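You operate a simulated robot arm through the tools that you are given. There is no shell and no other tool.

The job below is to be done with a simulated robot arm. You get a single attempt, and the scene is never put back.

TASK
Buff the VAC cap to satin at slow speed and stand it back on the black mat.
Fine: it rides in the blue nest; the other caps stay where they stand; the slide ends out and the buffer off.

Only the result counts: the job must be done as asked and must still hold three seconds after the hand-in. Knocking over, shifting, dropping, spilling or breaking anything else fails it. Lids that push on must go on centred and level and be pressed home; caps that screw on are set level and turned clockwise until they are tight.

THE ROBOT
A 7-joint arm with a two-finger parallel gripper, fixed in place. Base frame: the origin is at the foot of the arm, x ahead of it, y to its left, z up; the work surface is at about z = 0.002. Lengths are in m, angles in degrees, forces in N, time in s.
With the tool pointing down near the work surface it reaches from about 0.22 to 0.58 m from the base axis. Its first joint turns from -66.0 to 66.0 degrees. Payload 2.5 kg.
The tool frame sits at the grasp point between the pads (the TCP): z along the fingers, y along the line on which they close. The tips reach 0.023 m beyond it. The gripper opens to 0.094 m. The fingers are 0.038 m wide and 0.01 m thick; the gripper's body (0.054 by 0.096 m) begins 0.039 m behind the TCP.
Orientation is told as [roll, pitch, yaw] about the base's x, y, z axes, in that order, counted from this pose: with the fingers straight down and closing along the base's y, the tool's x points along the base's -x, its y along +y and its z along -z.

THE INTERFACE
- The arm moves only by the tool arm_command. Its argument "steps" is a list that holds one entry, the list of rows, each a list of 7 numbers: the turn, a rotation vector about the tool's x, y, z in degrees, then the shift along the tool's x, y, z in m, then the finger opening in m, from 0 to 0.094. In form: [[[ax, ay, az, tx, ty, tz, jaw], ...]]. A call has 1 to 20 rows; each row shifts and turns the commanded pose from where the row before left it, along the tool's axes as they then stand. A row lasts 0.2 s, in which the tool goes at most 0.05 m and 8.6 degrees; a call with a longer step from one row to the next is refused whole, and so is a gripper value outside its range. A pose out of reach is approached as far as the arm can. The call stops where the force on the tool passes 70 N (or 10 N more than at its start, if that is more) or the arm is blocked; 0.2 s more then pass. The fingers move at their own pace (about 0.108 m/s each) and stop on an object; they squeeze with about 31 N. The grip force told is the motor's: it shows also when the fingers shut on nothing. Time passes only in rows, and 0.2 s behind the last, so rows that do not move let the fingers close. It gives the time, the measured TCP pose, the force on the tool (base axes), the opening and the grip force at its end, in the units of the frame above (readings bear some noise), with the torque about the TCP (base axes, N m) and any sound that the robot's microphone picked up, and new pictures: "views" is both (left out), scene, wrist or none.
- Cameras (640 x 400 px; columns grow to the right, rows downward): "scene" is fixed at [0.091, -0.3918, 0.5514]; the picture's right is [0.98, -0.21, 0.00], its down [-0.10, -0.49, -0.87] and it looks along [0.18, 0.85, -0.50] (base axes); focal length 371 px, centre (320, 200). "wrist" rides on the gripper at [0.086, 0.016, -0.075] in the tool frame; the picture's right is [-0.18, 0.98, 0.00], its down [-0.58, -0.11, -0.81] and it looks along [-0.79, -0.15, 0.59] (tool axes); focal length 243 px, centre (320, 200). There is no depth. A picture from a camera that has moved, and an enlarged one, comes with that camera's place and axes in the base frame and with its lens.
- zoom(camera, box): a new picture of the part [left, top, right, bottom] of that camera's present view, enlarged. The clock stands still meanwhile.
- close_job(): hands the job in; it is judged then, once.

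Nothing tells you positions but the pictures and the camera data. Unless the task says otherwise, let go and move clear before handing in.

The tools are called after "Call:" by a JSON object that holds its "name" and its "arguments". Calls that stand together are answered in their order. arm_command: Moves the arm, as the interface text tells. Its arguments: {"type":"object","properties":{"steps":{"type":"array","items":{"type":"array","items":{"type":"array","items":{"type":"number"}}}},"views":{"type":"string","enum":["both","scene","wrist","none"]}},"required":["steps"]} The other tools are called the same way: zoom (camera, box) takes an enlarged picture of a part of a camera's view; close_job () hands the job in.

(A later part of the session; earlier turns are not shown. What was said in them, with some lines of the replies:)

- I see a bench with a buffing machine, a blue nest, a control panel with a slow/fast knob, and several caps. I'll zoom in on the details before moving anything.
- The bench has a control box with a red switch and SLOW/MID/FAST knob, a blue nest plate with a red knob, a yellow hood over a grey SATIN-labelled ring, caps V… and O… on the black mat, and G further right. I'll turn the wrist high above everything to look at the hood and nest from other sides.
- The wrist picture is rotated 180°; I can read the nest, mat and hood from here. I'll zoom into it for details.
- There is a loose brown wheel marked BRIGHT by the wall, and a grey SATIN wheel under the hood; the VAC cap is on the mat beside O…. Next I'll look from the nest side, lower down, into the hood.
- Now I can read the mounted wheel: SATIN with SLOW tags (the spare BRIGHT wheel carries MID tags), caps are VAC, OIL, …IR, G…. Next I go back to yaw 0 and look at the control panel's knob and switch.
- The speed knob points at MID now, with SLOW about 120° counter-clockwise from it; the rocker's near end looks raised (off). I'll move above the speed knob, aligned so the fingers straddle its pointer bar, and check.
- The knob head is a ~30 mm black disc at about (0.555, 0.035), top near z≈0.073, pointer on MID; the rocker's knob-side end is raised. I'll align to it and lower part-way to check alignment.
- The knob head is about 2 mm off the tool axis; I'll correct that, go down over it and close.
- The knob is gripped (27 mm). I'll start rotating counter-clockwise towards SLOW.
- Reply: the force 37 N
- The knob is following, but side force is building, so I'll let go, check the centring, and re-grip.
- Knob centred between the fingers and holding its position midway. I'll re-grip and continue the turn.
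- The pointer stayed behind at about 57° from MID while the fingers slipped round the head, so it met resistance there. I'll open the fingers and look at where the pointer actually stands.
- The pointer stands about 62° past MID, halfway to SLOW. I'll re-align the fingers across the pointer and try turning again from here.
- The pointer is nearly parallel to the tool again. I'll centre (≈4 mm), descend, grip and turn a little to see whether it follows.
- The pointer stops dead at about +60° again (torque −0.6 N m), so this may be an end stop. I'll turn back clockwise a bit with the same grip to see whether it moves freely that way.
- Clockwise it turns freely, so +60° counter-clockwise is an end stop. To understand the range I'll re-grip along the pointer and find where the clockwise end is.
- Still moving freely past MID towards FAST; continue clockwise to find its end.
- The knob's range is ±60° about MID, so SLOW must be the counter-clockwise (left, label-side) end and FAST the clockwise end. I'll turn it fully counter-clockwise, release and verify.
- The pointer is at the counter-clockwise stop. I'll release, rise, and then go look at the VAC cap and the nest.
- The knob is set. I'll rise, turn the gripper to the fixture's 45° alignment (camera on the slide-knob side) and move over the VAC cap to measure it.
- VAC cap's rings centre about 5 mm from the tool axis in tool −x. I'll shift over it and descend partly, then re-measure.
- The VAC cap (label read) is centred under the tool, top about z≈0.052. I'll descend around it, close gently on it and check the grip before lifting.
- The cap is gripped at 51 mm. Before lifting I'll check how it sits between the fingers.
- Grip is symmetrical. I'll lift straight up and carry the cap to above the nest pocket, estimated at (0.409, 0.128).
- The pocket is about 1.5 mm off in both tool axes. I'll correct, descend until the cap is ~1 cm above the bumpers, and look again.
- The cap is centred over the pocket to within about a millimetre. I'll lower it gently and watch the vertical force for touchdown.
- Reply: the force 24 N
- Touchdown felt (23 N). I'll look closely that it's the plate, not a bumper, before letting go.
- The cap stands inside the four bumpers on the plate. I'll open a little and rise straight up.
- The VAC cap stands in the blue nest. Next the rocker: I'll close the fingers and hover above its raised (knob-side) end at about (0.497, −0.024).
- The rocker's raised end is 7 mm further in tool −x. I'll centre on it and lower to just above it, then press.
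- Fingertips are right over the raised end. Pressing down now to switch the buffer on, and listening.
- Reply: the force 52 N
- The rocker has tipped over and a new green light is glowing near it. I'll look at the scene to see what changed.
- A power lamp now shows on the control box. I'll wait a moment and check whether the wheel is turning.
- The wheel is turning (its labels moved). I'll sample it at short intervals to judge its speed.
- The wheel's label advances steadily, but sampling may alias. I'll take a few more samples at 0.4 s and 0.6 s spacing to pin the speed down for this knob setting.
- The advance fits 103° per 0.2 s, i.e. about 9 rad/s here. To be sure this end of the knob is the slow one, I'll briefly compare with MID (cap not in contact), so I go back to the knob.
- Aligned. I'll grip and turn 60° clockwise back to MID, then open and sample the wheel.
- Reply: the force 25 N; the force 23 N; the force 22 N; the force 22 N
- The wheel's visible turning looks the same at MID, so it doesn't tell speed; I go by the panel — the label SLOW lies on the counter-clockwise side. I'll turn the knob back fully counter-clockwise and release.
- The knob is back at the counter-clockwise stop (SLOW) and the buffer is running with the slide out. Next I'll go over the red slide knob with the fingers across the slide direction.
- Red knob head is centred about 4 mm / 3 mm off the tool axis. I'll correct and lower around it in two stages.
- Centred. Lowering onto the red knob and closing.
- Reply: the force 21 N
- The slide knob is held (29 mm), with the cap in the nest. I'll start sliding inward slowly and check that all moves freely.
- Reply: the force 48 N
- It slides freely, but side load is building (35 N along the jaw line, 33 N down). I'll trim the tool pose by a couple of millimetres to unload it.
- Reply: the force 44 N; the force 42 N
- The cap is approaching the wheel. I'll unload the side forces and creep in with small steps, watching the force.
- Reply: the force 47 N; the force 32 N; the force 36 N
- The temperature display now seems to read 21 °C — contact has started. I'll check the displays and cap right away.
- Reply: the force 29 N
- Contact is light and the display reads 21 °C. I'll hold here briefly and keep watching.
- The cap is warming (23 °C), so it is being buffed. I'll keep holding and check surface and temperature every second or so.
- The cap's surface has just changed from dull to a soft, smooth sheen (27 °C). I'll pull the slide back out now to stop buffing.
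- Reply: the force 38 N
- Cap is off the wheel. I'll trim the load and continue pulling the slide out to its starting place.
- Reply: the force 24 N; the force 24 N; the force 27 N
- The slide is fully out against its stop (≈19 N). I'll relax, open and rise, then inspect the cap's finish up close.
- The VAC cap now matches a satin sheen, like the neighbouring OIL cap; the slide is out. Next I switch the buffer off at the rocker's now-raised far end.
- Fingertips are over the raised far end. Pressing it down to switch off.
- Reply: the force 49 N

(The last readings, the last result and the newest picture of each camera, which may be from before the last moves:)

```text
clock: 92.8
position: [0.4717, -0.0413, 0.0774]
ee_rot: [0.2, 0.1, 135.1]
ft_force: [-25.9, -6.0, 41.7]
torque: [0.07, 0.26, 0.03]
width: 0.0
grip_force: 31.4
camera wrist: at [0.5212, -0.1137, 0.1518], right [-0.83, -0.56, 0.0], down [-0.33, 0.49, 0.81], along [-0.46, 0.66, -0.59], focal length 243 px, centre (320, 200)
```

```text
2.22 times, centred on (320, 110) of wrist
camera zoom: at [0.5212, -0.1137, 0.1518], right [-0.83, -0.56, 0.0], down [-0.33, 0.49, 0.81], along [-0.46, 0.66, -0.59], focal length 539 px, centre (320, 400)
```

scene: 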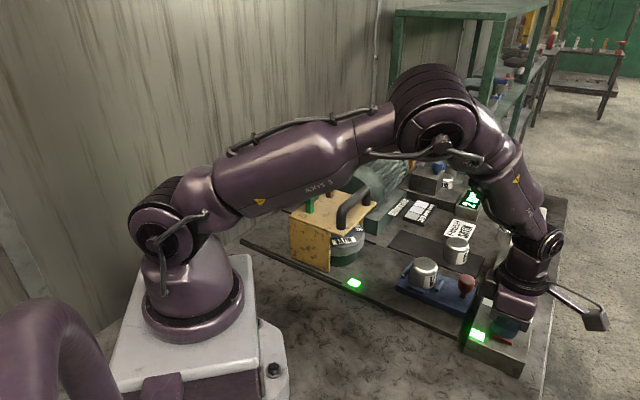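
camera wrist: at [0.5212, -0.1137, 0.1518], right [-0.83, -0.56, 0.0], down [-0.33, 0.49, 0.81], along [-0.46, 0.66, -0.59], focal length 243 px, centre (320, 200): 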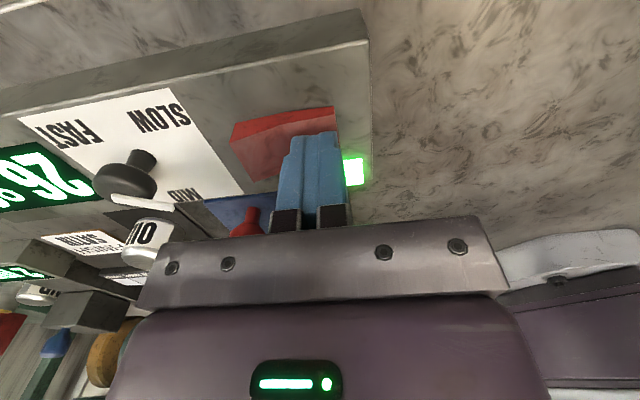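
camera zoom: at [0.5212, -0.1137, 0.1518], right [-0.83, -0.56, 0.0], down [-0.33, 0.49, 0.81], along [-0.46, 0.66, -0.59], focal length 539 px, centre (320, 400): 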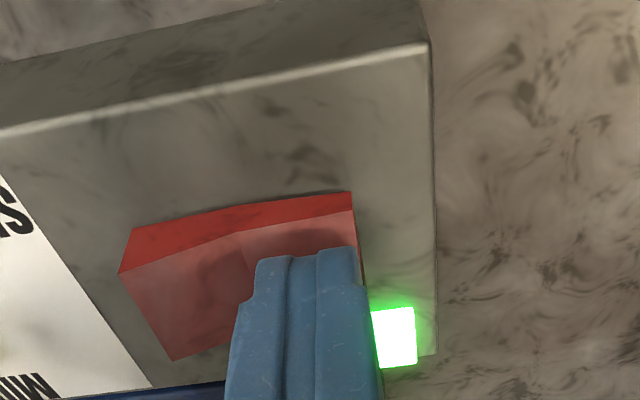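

The rocker has tipped but the lamp is still lit. I'll press a little further.

Call:
{"name": "arm_command", "arguments": {"steps": [[[0, 0, 0, 0, 0, 0.0015, 0.0], [0, 0, 0, 0, 0, 0, 0.0]]], "views": "both"}}

Call:
{"name": "zoom", "arguments": {"camera": "wrist", "box": [200, 20, 440, 200]}}

```text
clock: 93.4
position: [0.4724, -0.0415, 0.0774]
ee_rot: [0.3, 0.2, 135.0]
ft_force: [-31.3, -5.9, 57.9]
torque: [0.28, 0.34, 0.14]
width: 0.0
grip_force: 31.4
camera wrist: at [0.5215, -0.1136, 0.1519], right [-0.82, -0.57, 0.0], down [-0.33, 0.49, 0.8], along [-0.46, 0.66, -0.59], focal length 243 px, centre (320, 200)
```

scene: 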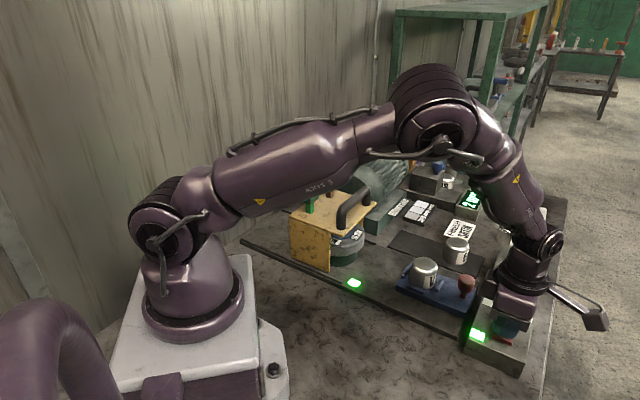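
wrist: 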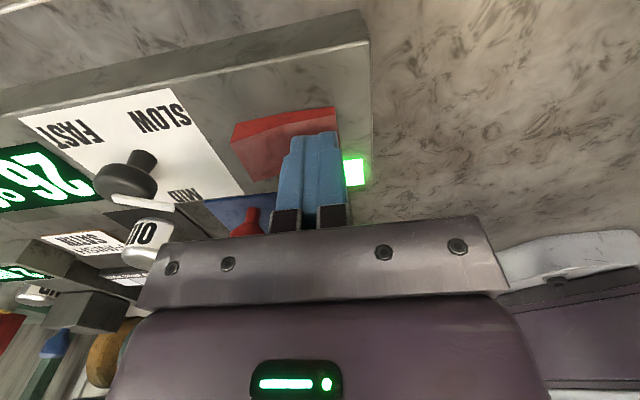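

```text
2.22 times, centred on (320, 110) of wrist
camera zoom: at [0.5215, -0.1136, 0.1519], right [-0.82, -0.57, 0.0], down [-0.33, 0.49, 0.8], along [-0.46, 0.66, -0.59], focal length 539 px, centre (320, 400)
```

zoom: 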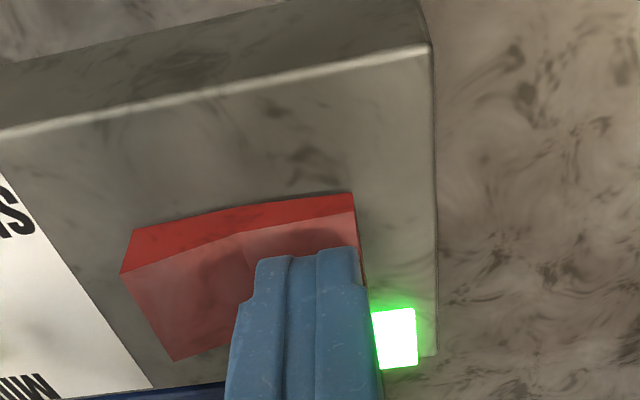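

Call:
{"name": "arm_command", "arguments": {"steps": [[[0, 0, 0, 0, 0, -0.02, 0.0], [0, 0, 0, 0, 0, -0.03, 0.0], [0, 0, 0, 0, 0, -0.03, 0.0]]], "views": "both"}}

Call:
{"name": "zoom", "arguments": {"camera": "wrist", "box": [200, 0, 440, 180]}}

Call:
{"name": "zoom", "arguments": {"camera": "scene", "box": [440, 270, 560, 380]}}

Call:
{"name": "zoom", "arguments": {"camera": "scene", "box": [310, 210, 390, 290]}}

```text
clock: 94.2
position: [0.4712, -0.0385, 0.1539]
ee_rot: [0.0, 0.0, 135.2]
ft_force: [0.9, 0.6, 0.7]
torque: [0.03, -0.01, -0.02]
width: 0.0
grip_force: 31.0
camera wrist: at [0.5212, -0.1117, 0.2282], right [-0.82, -0.57, 0.0], down [-0.33, 0.49, 0.81], along [-0.46, 0.67, -0.59], focal length 243 px, centre (320, 200)
```

scene: 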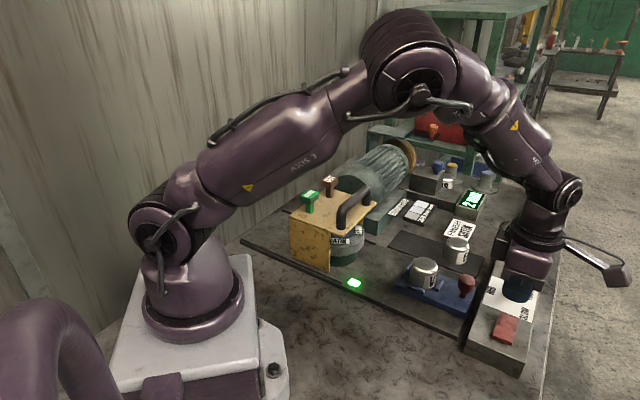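
wrist: 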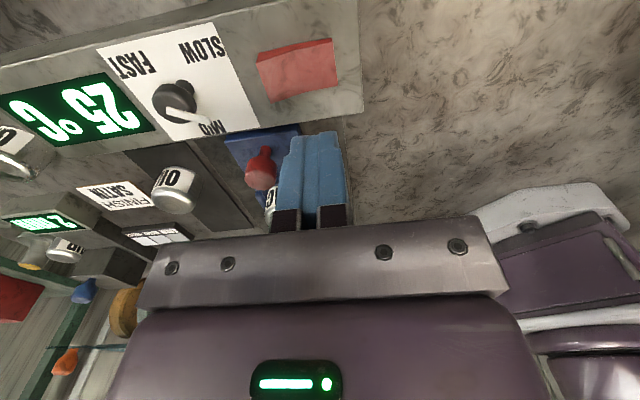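

```text
2.22 times, centred on (320, 90) of wrist
camera zoom: at [0.5212, -0.1117, 0.2282], right [-0.82, -0.57, 0.0], down [-0.33, 0.49, 0.81], along [-0.46, 0.67, -0.59], focal length 539 px, centre (320, 444)
```

zoom: 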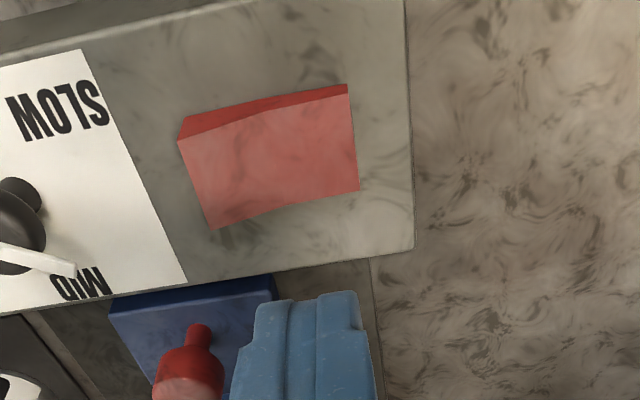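

```text
3.64 times, centred on (500, 325) of scene
camera zoom: at [0.091, -0.3918, 0.5514], right [0.98, -0.21, 0.0], down [-0.1, -0.49, -0.87], along [0.18, 0.85, -0.5], focal length 1348 px, centre (-334, -254)
```

zoom: 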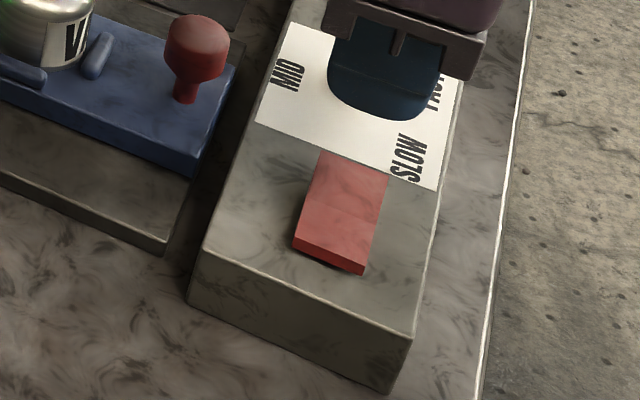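

```text
5.00 times, centred on (350, 250) of scene
camera zoom: at [0.091, -0.3918, 0.5514], right [0.98, -0.21, 0.0], down [-0.1, -0.49, -0.87], along [0.18, 0.85, -0.5], focal length 1854 px, centre (170, -50)
```

zoom: 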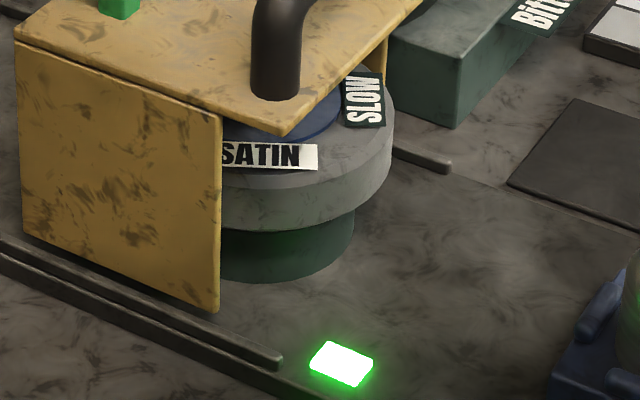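

The power lamp went out after release, so the buffer is off (I'll confirm the wheel is still). Next I go over the nest to pick up the VAC cap.

Call:
{"name": "arm_command", "arguments": {"steps": [[[0, 0, 0, 0, 0, -0.03, 0.0], [0, 0, 0, -0.04, -0.0183, 0, 0.03], [0, 0, 0, -0.04, -0.0183, 0, 0.078], [0, 0, 0, -0.04, -0.0183, 0, 0.078], [0, 0, 0, -0.0398, -0.0184, 0, 0.078], [0, 0, 0, 0, 0, 0.01, 0.078]]], "views": "both"}}

Call:
{"name": "zoom", "arguments": {"camera": "wrist", "box": [220, 0, 420, 125]}}

Call:
{"name": "zoom", "arguments": {"camera": "scene", "box": [310, 210, 390, 290]}}

Call:
{"name": "zoom", "arguments": {"camera": "scene", "box": [390, 200, 530, 310]}}

```text
clock: 95.6
position: [0.41, 0.1251, 0.1747]
ee_rot: [0.0, 0.0, 135.1]
ft_force: [-0.4, 0.9, 0.4]
torque: [0.01, -0.01, -0.03]
width: 0.0781
grip_force: 0.0
camera wrist: at [0.4593, 0.0521, 0.2495], right [-0.83, -0.56, 0.0], down [-0.33, 0.49, 0.81], along [-0.46, 0.67, -0.59], focal length 243 px, centre (320, 200)
```

scene: 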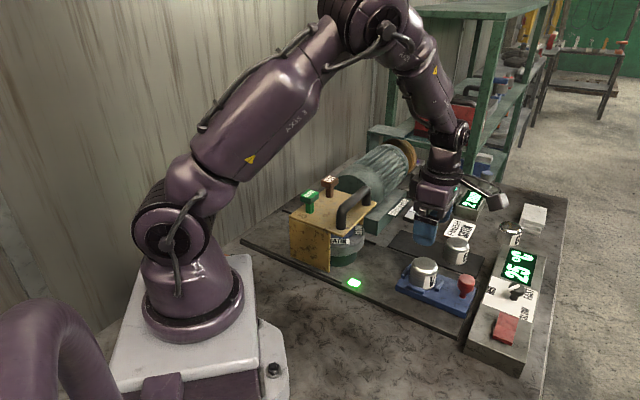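
wrist: 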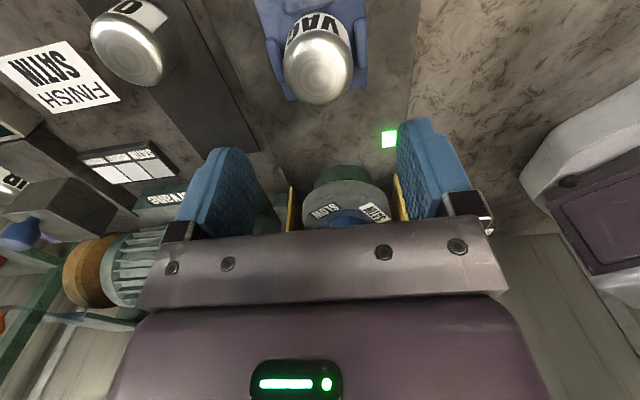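

```text
3.20 times, centred on (320, 62) of wrist
camera zoom: at [0.4593, 0.0521, 0.2495], right [-0.83, -0.56, 0.0], down [-0.33, 0.49, 0.81], along [-0.46, 0.67, -0.59], focal length 776 px, centre (320, 640)
```

zoom: 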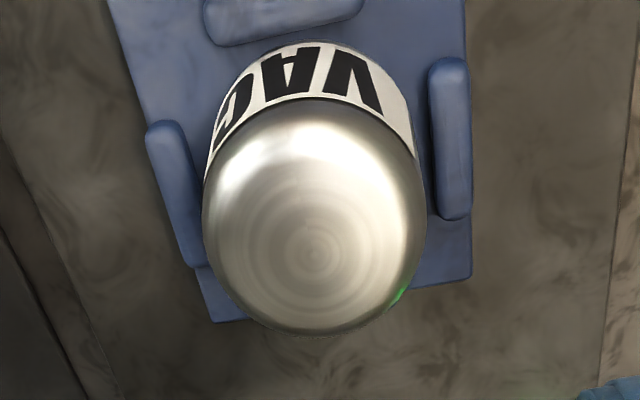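

```text
5.00 times, centred on (350, 250) of scene
camera zoom: at [0.091, -0.3917, 0.5514], right [0.98, -0.21, 0.0], down [-0.1, -0.49, -0.87], along [0.18, 0.85, -0.5], focal length 1854 px, centre (170, -50)
```

zoom: 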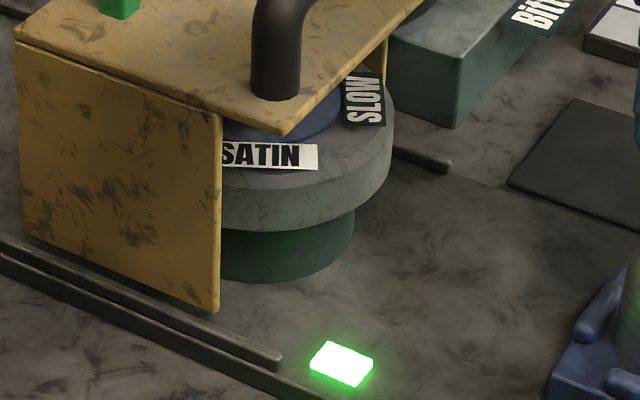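

```text
3.64 times, centred on (460, 255) of scene
camera zoom: at [0.091, -0.3917, 0.5514], right [0.98, -0.21, 0.0], down [-0.1, -0.49, -0.87], along [0.18, 0.85, -0.5], focal length 1348 px, centre (-189, 0)
```

zoom: 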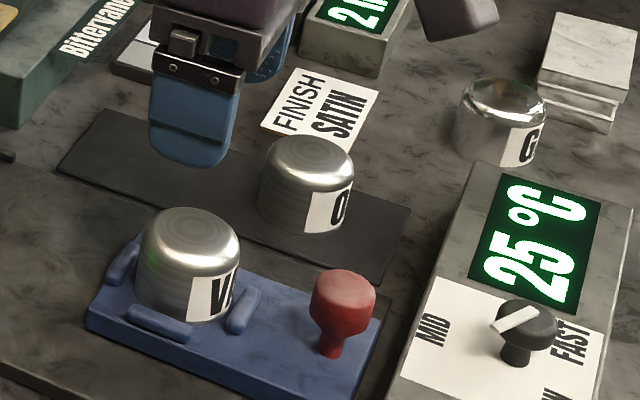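

The wheel has stopped. Before moving the cap I'll compare its finish closely with the OIL cap and the swatches.

Call:
{"name": "zoom", "arguments": {"camera": "scene", "box": [405, 250, 445, 295]}}

Call:
{"name": "zoom", "arguments": {"camera": "scene", "box": [437, 228, 477, 273]}}

Call:
{"name": "zoom", "arguments": {"camera": "wrist", "box": [80, 0, 200, 90]}}

Call:
{"name": "zoom", "arguments": {"camera": "wrist", "box": [70, 130, 190, 200]}}

```text
8.89 times, centred on (425, 272) of scene
camera zoom: at [0.091, -0.3917, 0.5514], right [0.98, -0.21, 0.0], down [-0.1, -0.49, -0.87], along [0.18, 0.85, -0.5], focal length 3295 px, centre (-613, -444)
```

zoom: 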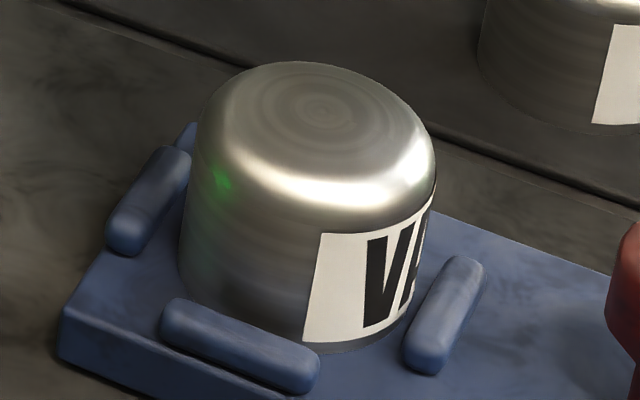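

```text
8.89 times, centred on (457, 250) of scene
camera zoom: at [0.091, -0.3917, 0.5514], right [0.98, -0.21, 0.0], down [-0.1, -0.49, -0.87], along [0.18, 0.85, -0.5], focal length 3295 px, centre (-898, -249)
```

zoom: 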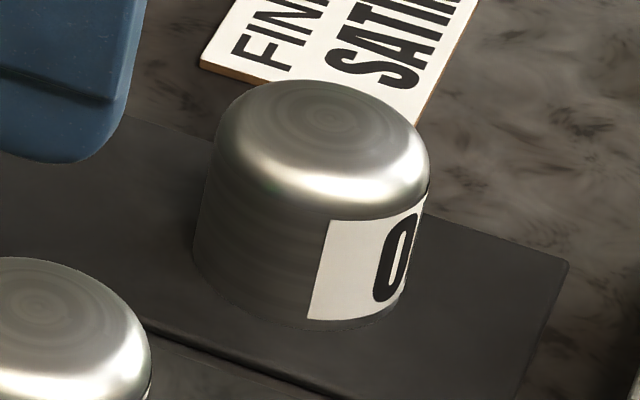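

```text
4.44 times, centred on (140, 45) of wrist
camera zoom: at [0.4593, 0.0521, 0.2495], right [-0.83, -0.56, 0.0], down [-0.33, 0.49, 0.81], along [-0.46, 0.67, -0.59], focal length 1078 px, centre (1120, 889)
```

zoom: 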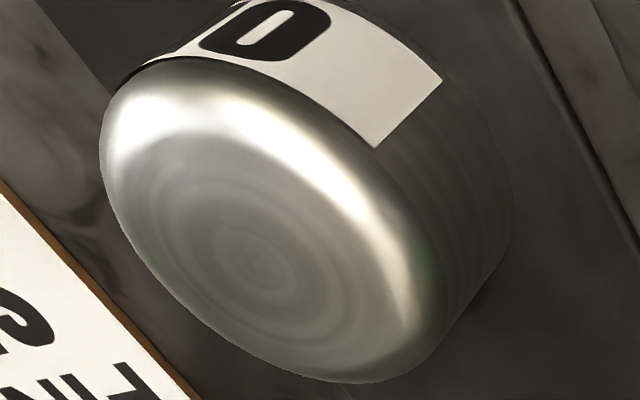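

```text
5.33 times, centred on (130, 165) of wrist
camera zoom: at [0.4593, 0.0521, 0.2495], right [-0.83, -0.56, 0.0], down [-0.33, 0.49, 0.81], along [-0.46, 0.67, -0.59], focal length 1294 px, centre (1333, 387)
```

zoom: 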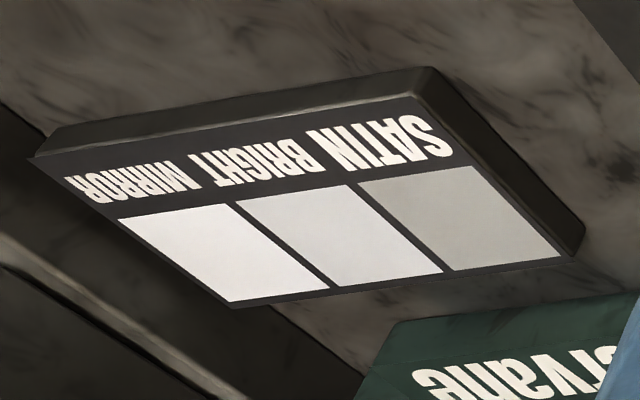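

VAC and OIL now look alike — satin. I'll lower around the VAC cap and grip it as before.

Call:
{"name": "arm_command", "arguments": {"steps": [[[0, 0, 0, -0.001, -0.001, 0.04, 0.074], [0, 0, 0, 0, 0, 0.04, 0.074], [0, 0, 0, 0, 0, 0.027, 0.074], [0, 0, 0, 0, 0, 0, 0.074], [0, 0, 0, 0, 0, 0, 0.04], [0, 0, 0, 0, 0, 0, 0.04], [0, 0, 0, 0, 0, 0, 0.04]]], "views": "both"}}

Call:
{"name": "zoom", "arguments": {"camera": "wrist", "box": [200, 0, 440, 220]}}

```text
clock: 97.2
position: [0.4097, 0.1253, 0.0664]
ee_rot: [0.0, 0.0, 135.0]
ft_force: [0.1, 0.0, 1.0]
torque: [-0.02, 0.04, -0.01]
width: 0.0513
grip_force: 31.0
camera wrist: at [0.4592, 0.0522, 0.141], right [-0.82, -0.57, 0.0], down [-0.33, 0.49, 0.81], along [-0.46, 0.66, -0.59], focal length 243 px, centre (320, 200)
```

scene: 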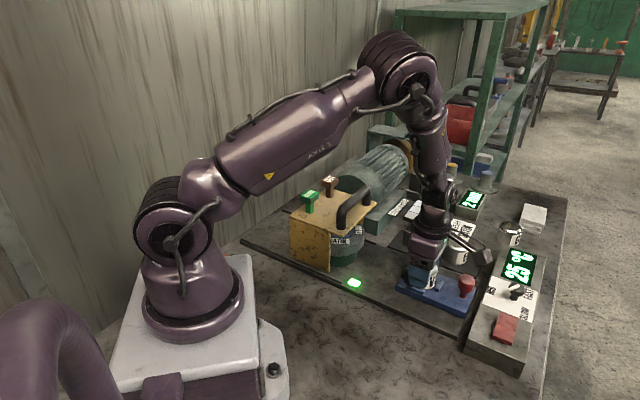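
wrist: 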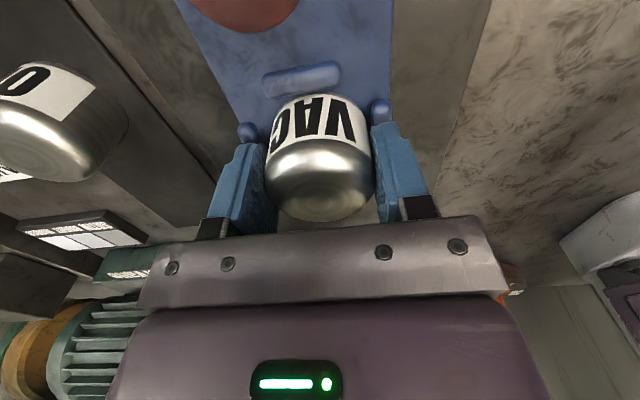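

```text
1.82 times, centred on (320, 110) of wrist
camera zoom: at [0.4592, 0.0522, 0.141], right [-0.82, -0.57, 0.0], down [-0.33, 0.49, 0.81], along [-0.46, 0.66, -0.59], focal length 441 px, centre (320, 364)
```

zoom: 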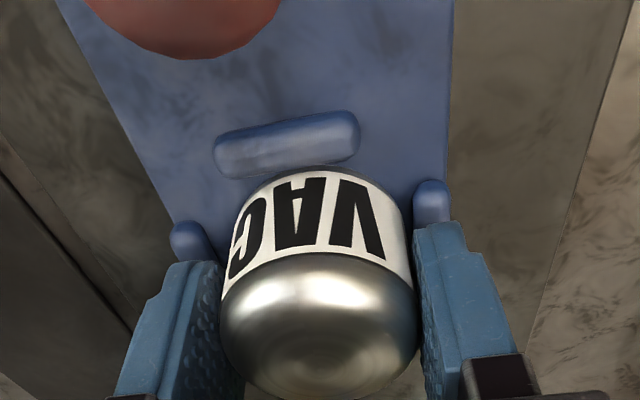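

Gripped at 51 mm. Lifting out of the nest and carrying the cap back over its original spot on the black mat.

Call:
{"name": "arm_command", "arguments": {"steps": [[[0, 0, 0, 0, 0, -0.015, 0.04], [0, 0, 0, 0, 0, -0.035, 0.04], [0, 0, 0, 0, 0, -0.035, 0.04], [0, 0, 0, -0.01344, -0.03008, 0, 0.04], [0, 0, 0, -0.01344, -0.03008, 0, 0.04], [0, 0, 0, -0.01344, -0.03008, 0, 0.04], [0, 0, 0, -0.01344, -0.03008, 0, 0.04], [0, 0, 0, -0.01344, -0.03008, 0, 0.04], [0, 0, 0, 0, 0, 0, 0.04]]], "views": "both"}}

Call:
{"name": "zoom", "arguments": {"camera": "scene", "box": [380, 190, 520, 310]}}

```text
clock: 99.2
position: [0.4683, 0.2794, 0.1517]
ee_rot: [0.1, 0.0, 135.0]
ft_force: [0.7, 0.3, -2.1]
torque: [-0.03, 0.03, -0.03]
width: 0.0512
grip_force: 31.0
camera wrist: at [0.5181, 0.2072, 0.2258], right [-0.82, -0.57, 0.0], down [-0.33, 0.49, 0.81], along [-0.46, 0.66, -0.59], focal length 243 px, centre (320, 200)
```

scene: 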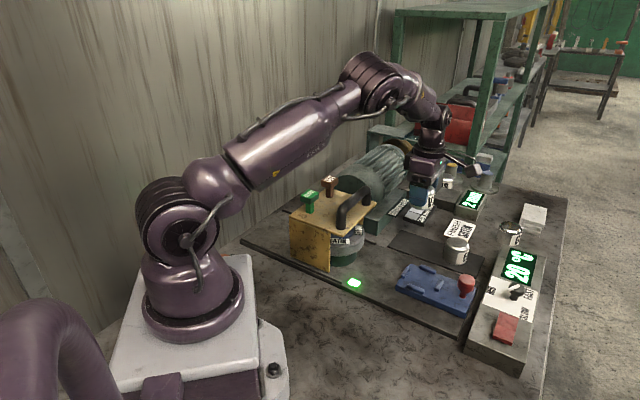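
wrist: 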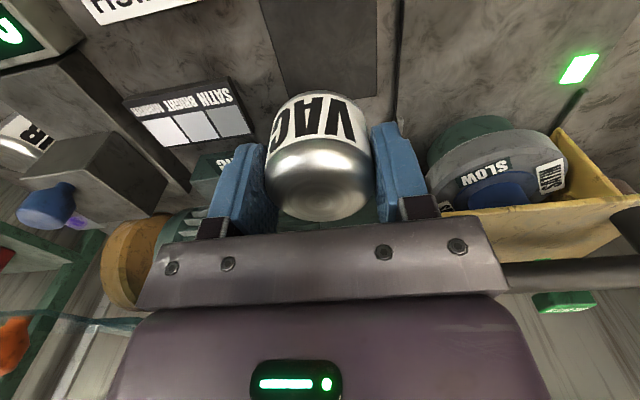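

```text
3.33 times, centred on (450, 250) of scene
camera zoom: at [0.091, -0.3917, 0.5514], right [0.98, -0.21, 0.0], down [-0.1, -0.49, -0.87], along [0.18, 0.85, -0.5], focal length 1236 px, centre (-113, 33)
```

zoom: 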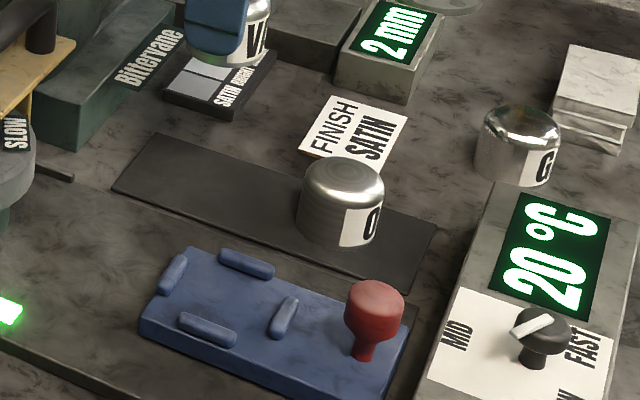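

The cap hangs above its old spot with clear margins to the mat's edges and OIL. Lowering to just above the mat.

Call:
{"name": "arm_command", "arguments": {"steps": [[[0, 0, 0, 0.001, 0.003, 0.04, 0.04], [0, 0, 0, 0, 0, 0.035, 0.04], [0, 0, 0, 0, 0, 0.025, 0.04], [0, 0, 0, 0, 0, 0.005, 0.04], [0, 0, 0, 0, 0, 0, 0.04]]], "views": "both"}}

Call:
{"name": "zoom", "arguments": {"camera": "scene", "box": [380, 200, 480, 280]}}

Call:
{"name": "zoom", "arguments": {"camera": "wrist", "box": [200, 0, 440, 220]}}

```text
clock: 100.4
position: [0.4664, 0.2765, 0.0472]
ee_rot: [0.0, -0.1, 135.0]
ft_force: [-0.9, 0.8, -2.0]
torque: [0.0, 0.03, -0.03]
width: 0.0512
grip_force: 31.0
camera wrist: at [0.5165, 0.2043, 0.1219], right [-0.82, -0.57, 0.0], down [-0.33, 0.49, 0.81], along [-0.46, 0.67, -0.59], focal length 243 px, centre (320, 200)
```

scene: 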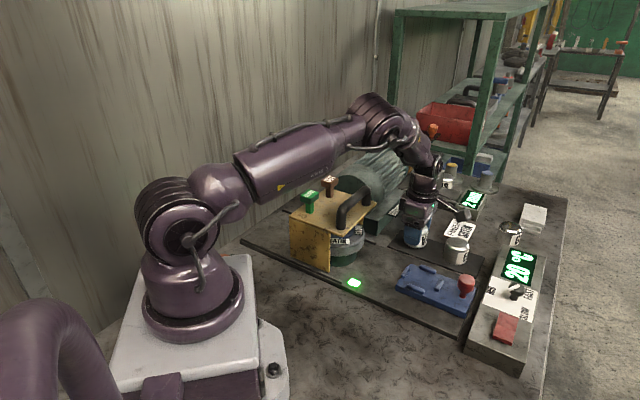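
wrist: 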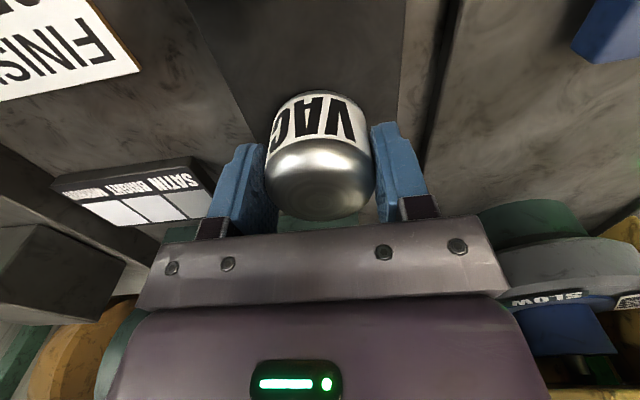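

```text
5.00 times, centred on (430, 240) of scene
camera zoom: at [0.091, -0.3918, 0.5514], right [0.98, -0.21, 0.0], down [-0.1, -0.49, -0.87], along [0.18, 0.85, -0.5], focal length 1854 px, centre (-230, 0)
```

zoom: 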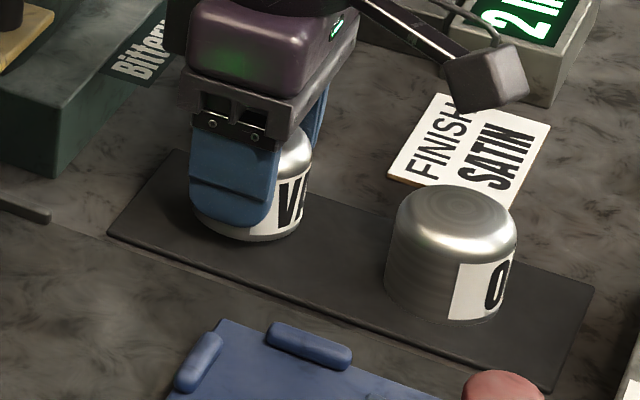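

```text
1.82 times, centred on (320, 110) of wrist
camera zoom: at [0.5165, 0.2043, 0.1219], right [-0.82, -0.57, 0.0], down [-0.33, 0.49, 0.81], along [-0.46, 0.67, -0.59], focal length 441 px, centre (320, 364)
```

zoom: 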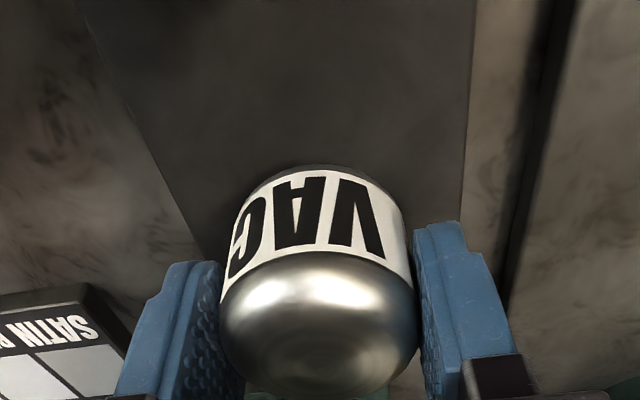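

Call:
{"name": "arm_command", "arguments": {"steps": [[[0, 0, 0, 0, 0, 0.004, 0.04], [0, 0, 0, 0, 0, 0, 0.04]]], "views": "none"}}

Call:
{"name": "arm_command", "arguments": {"steps": [[[0, 0, 0, 0, 0, 0.0015, 0.04], [0, 0, 0, 0, 0, 0, 0.04]]], "views": "none"}}

```text
clock: 101.0
position: [0.4668, 0.2763, 0.0435]
ee_rot: [0.0, 0.0, 135.0]
ft_force: [0.1, -0.6, -2.3]
torque: [-0.02, -0.01, -0.02]
width: 0.0512
grip_force: 31.1
```

```text
clock: 101.6
position: [0.4676, 0.277, 0.0413]
ee_rot: [0.0, 0.0, 135.2]
ft_force: [-0.3, -0.6, -2.6]
torque: [-0.01, 0.04, -0.02]
width: 0.0512
grip_force: 30.9
```

Call:
{"name": "arm_command", "arguments": {"steps": [[[0, 0, 0, 0, 0, 0.001, 0.04], [0, 0, 0, 0, 0, 0, 0.04]]], "views": "none"}}

Call:
{"name": "arm_command", "arguments": {"steps": [[[0, 0, 0, 0, 0, 0.0008, 0.04], [0, 0, 0, 0, 0, 0, 0.04]]], "views": "both"}}

Call:
{"name": "zoom", "arguments": {"camera": "scene", "box": [390, 210, 450, 260]}}

```text
clock: 102.2
position: [0.4679, 0.2768, 0.0406]
ee_rot: [-0.1, 0.0, 135.1]
ft_force: [-5.1, -2.7, 6.7]
torque: [-0.12, 0.07, -0.06]
width: 0.0512
grip_force: 30.9
```

```text
clock: 102.8
position: [0.4696, 0.2779, 0.0406]
ee_rot: [0.0, 0.0, 135.1]
ft_force: [-10.6, -6.4, 22.0]
torque: [-0.39, 0.45, -0.03]
width: 0.0513
grip_force: 30.4
camera wrist: at [0.5178, 0.2046, 0.1149], right [-0.82, -0.57, 0.0], down [-0.33, 0.49, 0.81], along [-0.46, 0.67, -0.59], focal length 243 px, centre (320, 200)
```

scene: 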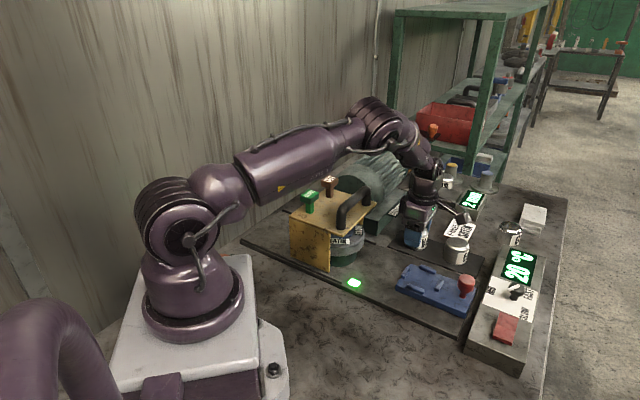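
wrist: 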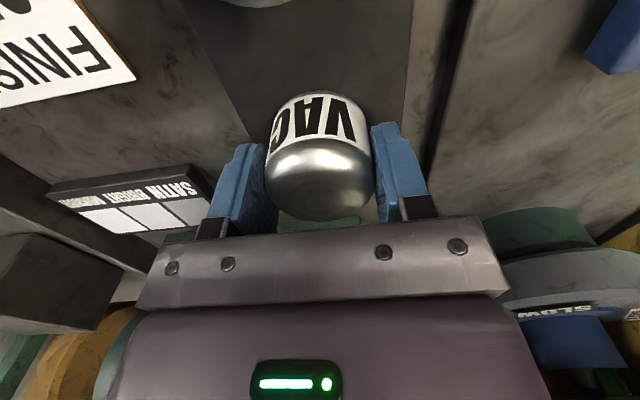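

```text
8.00 times, centred on (420, 235) of scene
camera zoom: at [0.0909, -0.3918, 0.5514], right [0.98, -0.21, 0.0], down [-0.1, -0.49, -0.87], along [0.18, 0.85, -0.5], focal length 2966 px, centre (-480, -80)
```

zoom: 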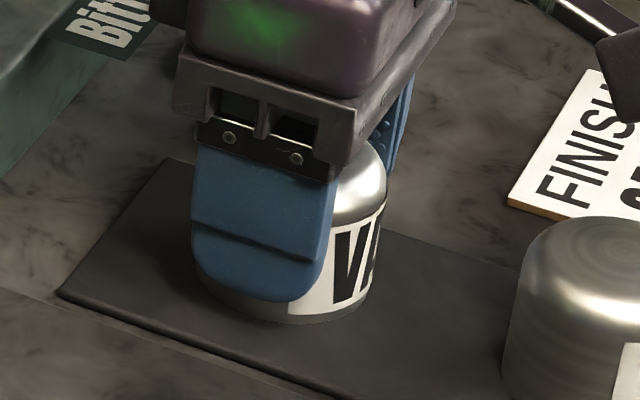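

The cap is standing on the mat (22 N contact). I'll relax slightly, open and rise straight up.

Call:
{"name": "arm_command", "arguments": {"steps": [[[0, 0, 0, 0, 0, -0.001, 0.04], [0, 0, 0, 0, 0, 0, 0.06], [0, 0, 0, 0, 0, 0, 0.075], [0, 0, 0, 0, 0, -0.01, 0.078], [0, 0, 0, 0, 0, -0.03, 0.078], [0, 0, 0, 0, 0, -0.04, 0.078], [0, 0, 0, 0, 0, -0.04, 0.078], [0, 0, 0, 0, 0, -0.04, 0.078], [0, 0, 0, 0, 0, -0.03, 0.078]]], "views": "both"}}

Call:
{"name": "zoom", "arguments": {"camera": "scene", "box": [380, 200, 540, 320]}}

Call:
{"name": "zoom", "arguments": {"camera": "wrist", "box": [220, 0, 420, 125]}}

```text
clock: 104.8
position: [0.4677, 0.2775, 0.2301]
ee_rot: [0.0, 0.0, 135.1]
ft_force: [-0.6, 0.0, -0.1]
torque: [0.02, -0.03, 0.02]
width: 0.0782
grip_force: 0.0
camera wrist: at [0.5175, 0.2049, 0.3042], right [-0.82, -0.57, 0.0], down [-0.33, 0.49, 0.81], along [-0.46, 0.67, -0.59], focal length 243 px, centre (320, 200)
```

scene: 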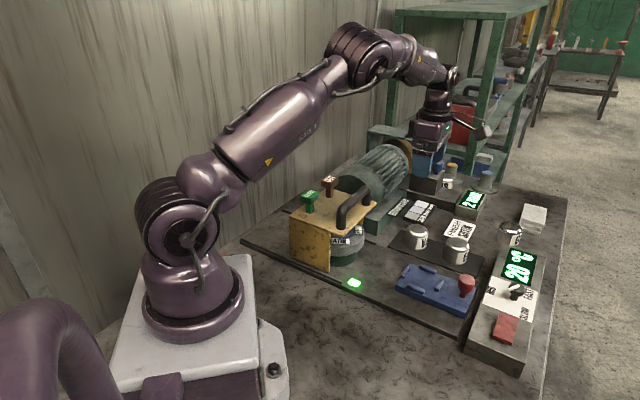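
wrist: 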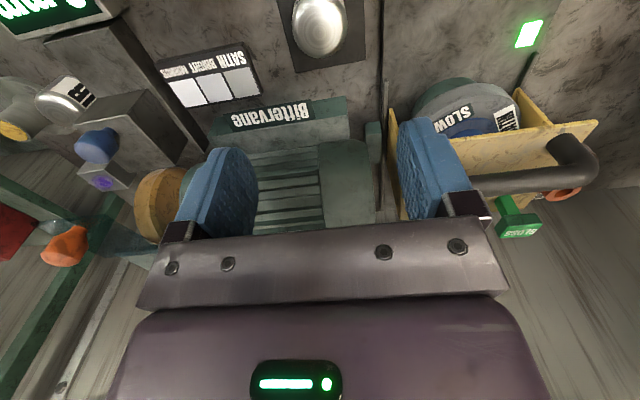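

```text
3.33 times, centred on (460, 260) of scene
camera zoom: at [0.091, -0.3918, 0.5514], right [0.98, -0.21, 0.0], down [-0.1, -0.49, -0.87], along [0.18, 0.85, -0.5], focal length 1236 px, centre (-147, 0)
```

zoom: 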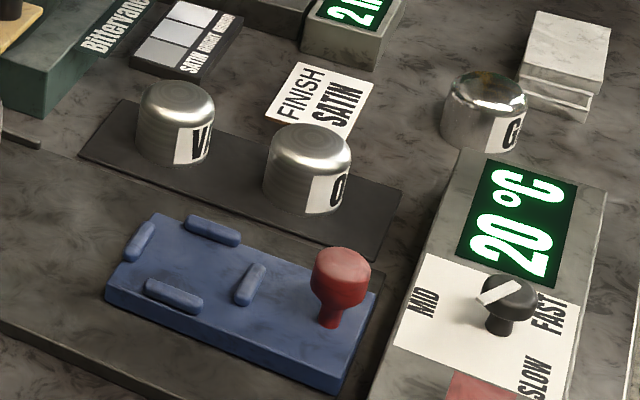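

```text
3.20 times, centred on (320, 62) of wrist
camera zoom: at [0.5175, 0.2049, 0.3042], right [-0.82, -0.57, 0.0], down [-0.33, 0.49, 0.81], along [-0.46, 0.67, -0.59], focal length 776 px, centre (320, 640)
```

zoom: 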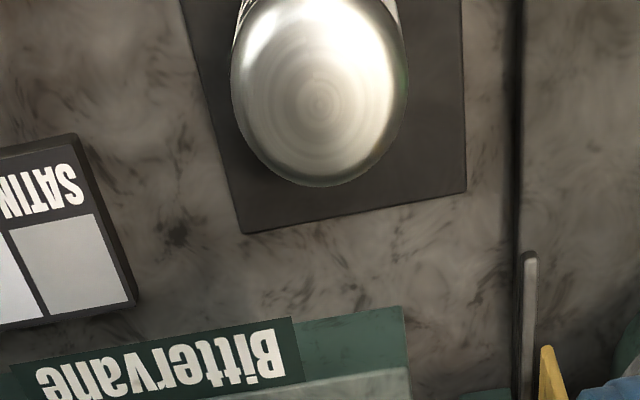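

The VAC cap stands on the mat, the slide is out and the lamp is off. A last close comparison of finishes, the wheel and the rocker before handing in.

Call:
{"name": "zoom", "arguments": {"camera": "scene", "box": [395, 215, 480, 275]}}

Call:
{"name": "zoom", "arguments": {"camera": "scene", "box": [440, 290, 560, 380]}}

Call:
{"name": "zoom", "arguments": {"camera": "scene", "box": [310, 210, 390, 290]}}

Call:
{"name": "zoom", "arguments": {"camera": "scene", "box": [270, 150, 430, 300]}}

```text
6.67 times, centred on (438, 245) of scene
camera zoom: at [0.091, -0.3918, 0.5514], right [0.98, -0.21, 0.0], down [-0.1, -0.49, -0.87], along [0.18, 0.85, -0.5], focal length 2471 px, centre (-463, -100)
```

zoom: 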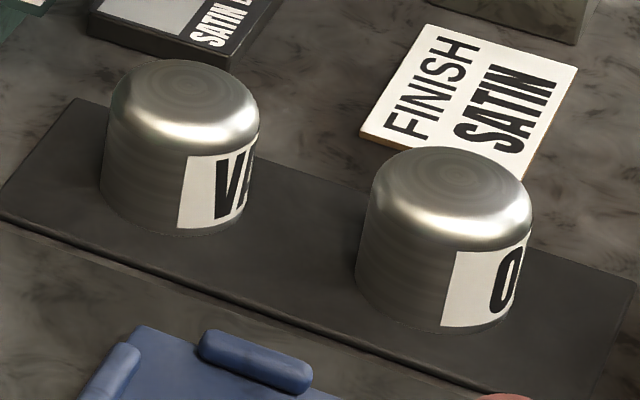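

```text
4.44 times, centred on (500, 335) of scene
camera zoom: at [0.091, -0.3918, 0.5514], right [0.98, -0.21, 0.0], down [-0.1, -0.49, -0.87], along [0.18, 0.85, -0.5], focal length 1648 px, centre (-480, -400)
```

zoom: 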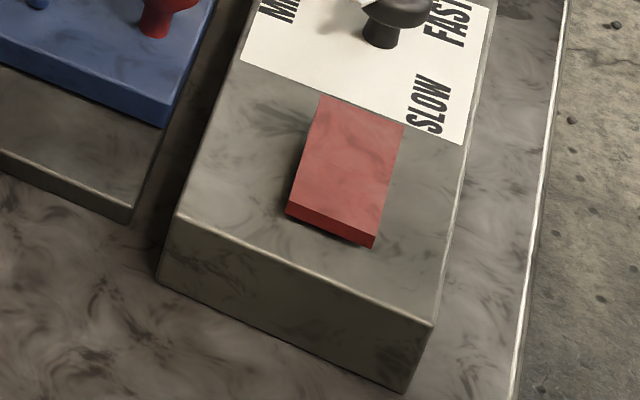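

```text
5.00 times, centred on (350, 250) of scene
camera zoom: at [0.091, -0.3918, 0.5514], right [0.98, -0.21, 0.0], down [-0.1, -0.49, -0.87], along [0.18, 0.85, -0.5], focal length 1854 px, centre (170, -50)
```

zoom: 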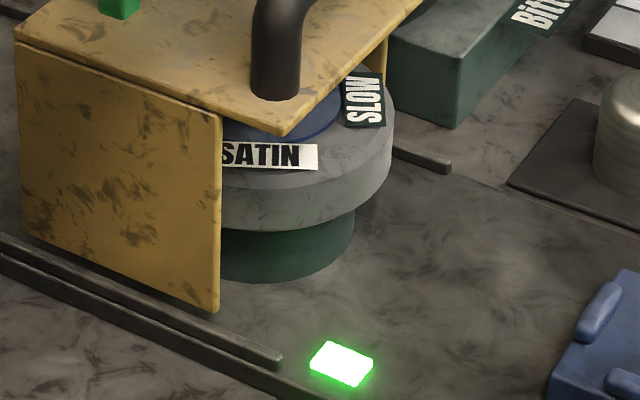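

```text
2.67 times, centred on (350, 225) of scene
camera zoom: at [0.091, -0.3918, 0.5514], right [0.98, -0.21, 0.0], down [-0.1, -0.49, -0.87], along [0.18, 0.85, -0.5], focal length 988 px, centre (240, 133)
```

zoom: 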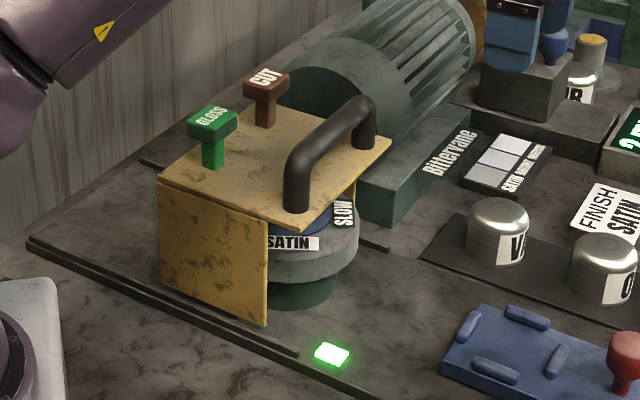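

VAC and OIL look identical (satin), the wheel is still, lamp off and slide out. I'll move the arm clear and then hand in.

Call:
{"name": "arm_command", "arguments": {"steps": [[[0, 0, 0, 0, 0, -0.04, 0.078], [0, 0, 0, 0.02, 0.03, -0.03, 0.078], [0, 0, 0, 0.02, 0.03, 0, 0.078], [0, 0, 0, 0.02, 0.03, 0, 0.078], [0, 0, 0, 0, 0, 0, 0.078]]], "views": "scene"}}

```text
clock: 106.0
position: [0.4468, 0.17, 0.2986]
ee_rot: [0.0, 0.0, 135.1]
ft_force: [0.6, 0.2, -0.4]
torque: [0.0, 0.05, 0.01]
width: 0.078
grip_force: 0.1
```

scene: 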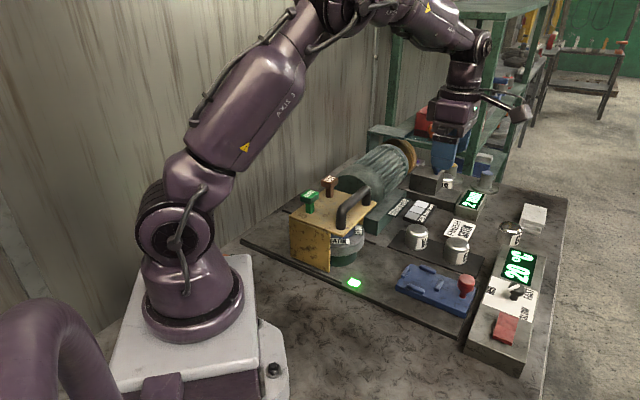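

The VAC cap stands on the black mat with a satin finish. The other caps are where they were, the slide is out, the buffer is off and the arm is clear, so I'm handing in.

Call:
{"name": "close_job", "arguments": {}}

```text
The job is handed in.
```

I buffed the VAC cap in the blue nest until it looked satin, and it's back on the black mat. The job is handed in. One thing is unconfirmed: whether the knob end I used really is the slow speed.

- **Finish:** the cap went from dull to a soft sheen after about 4 s on the SATIN wheel. It now looks the same as the OIL cap beside it, which I took to be satin. Its temperature peaked at about 27 °C.
- **Speed:** the knob started on MID and only turns 60° each way. I set it to the end stop on the SLOW label's side, but the pointer stops well short of the label itself. I also turned it through FAST with the buffer off and to MID with it running, both times with the cap off the wheel. The wheel looked the same on MID, so that didn't confirm the speed.
- **End state:** the slide is out against its stop, the wheel has stopped and the power lamp is off. The other caps look unmoved, and the arm is clear. The knob is still at the SLOW end.
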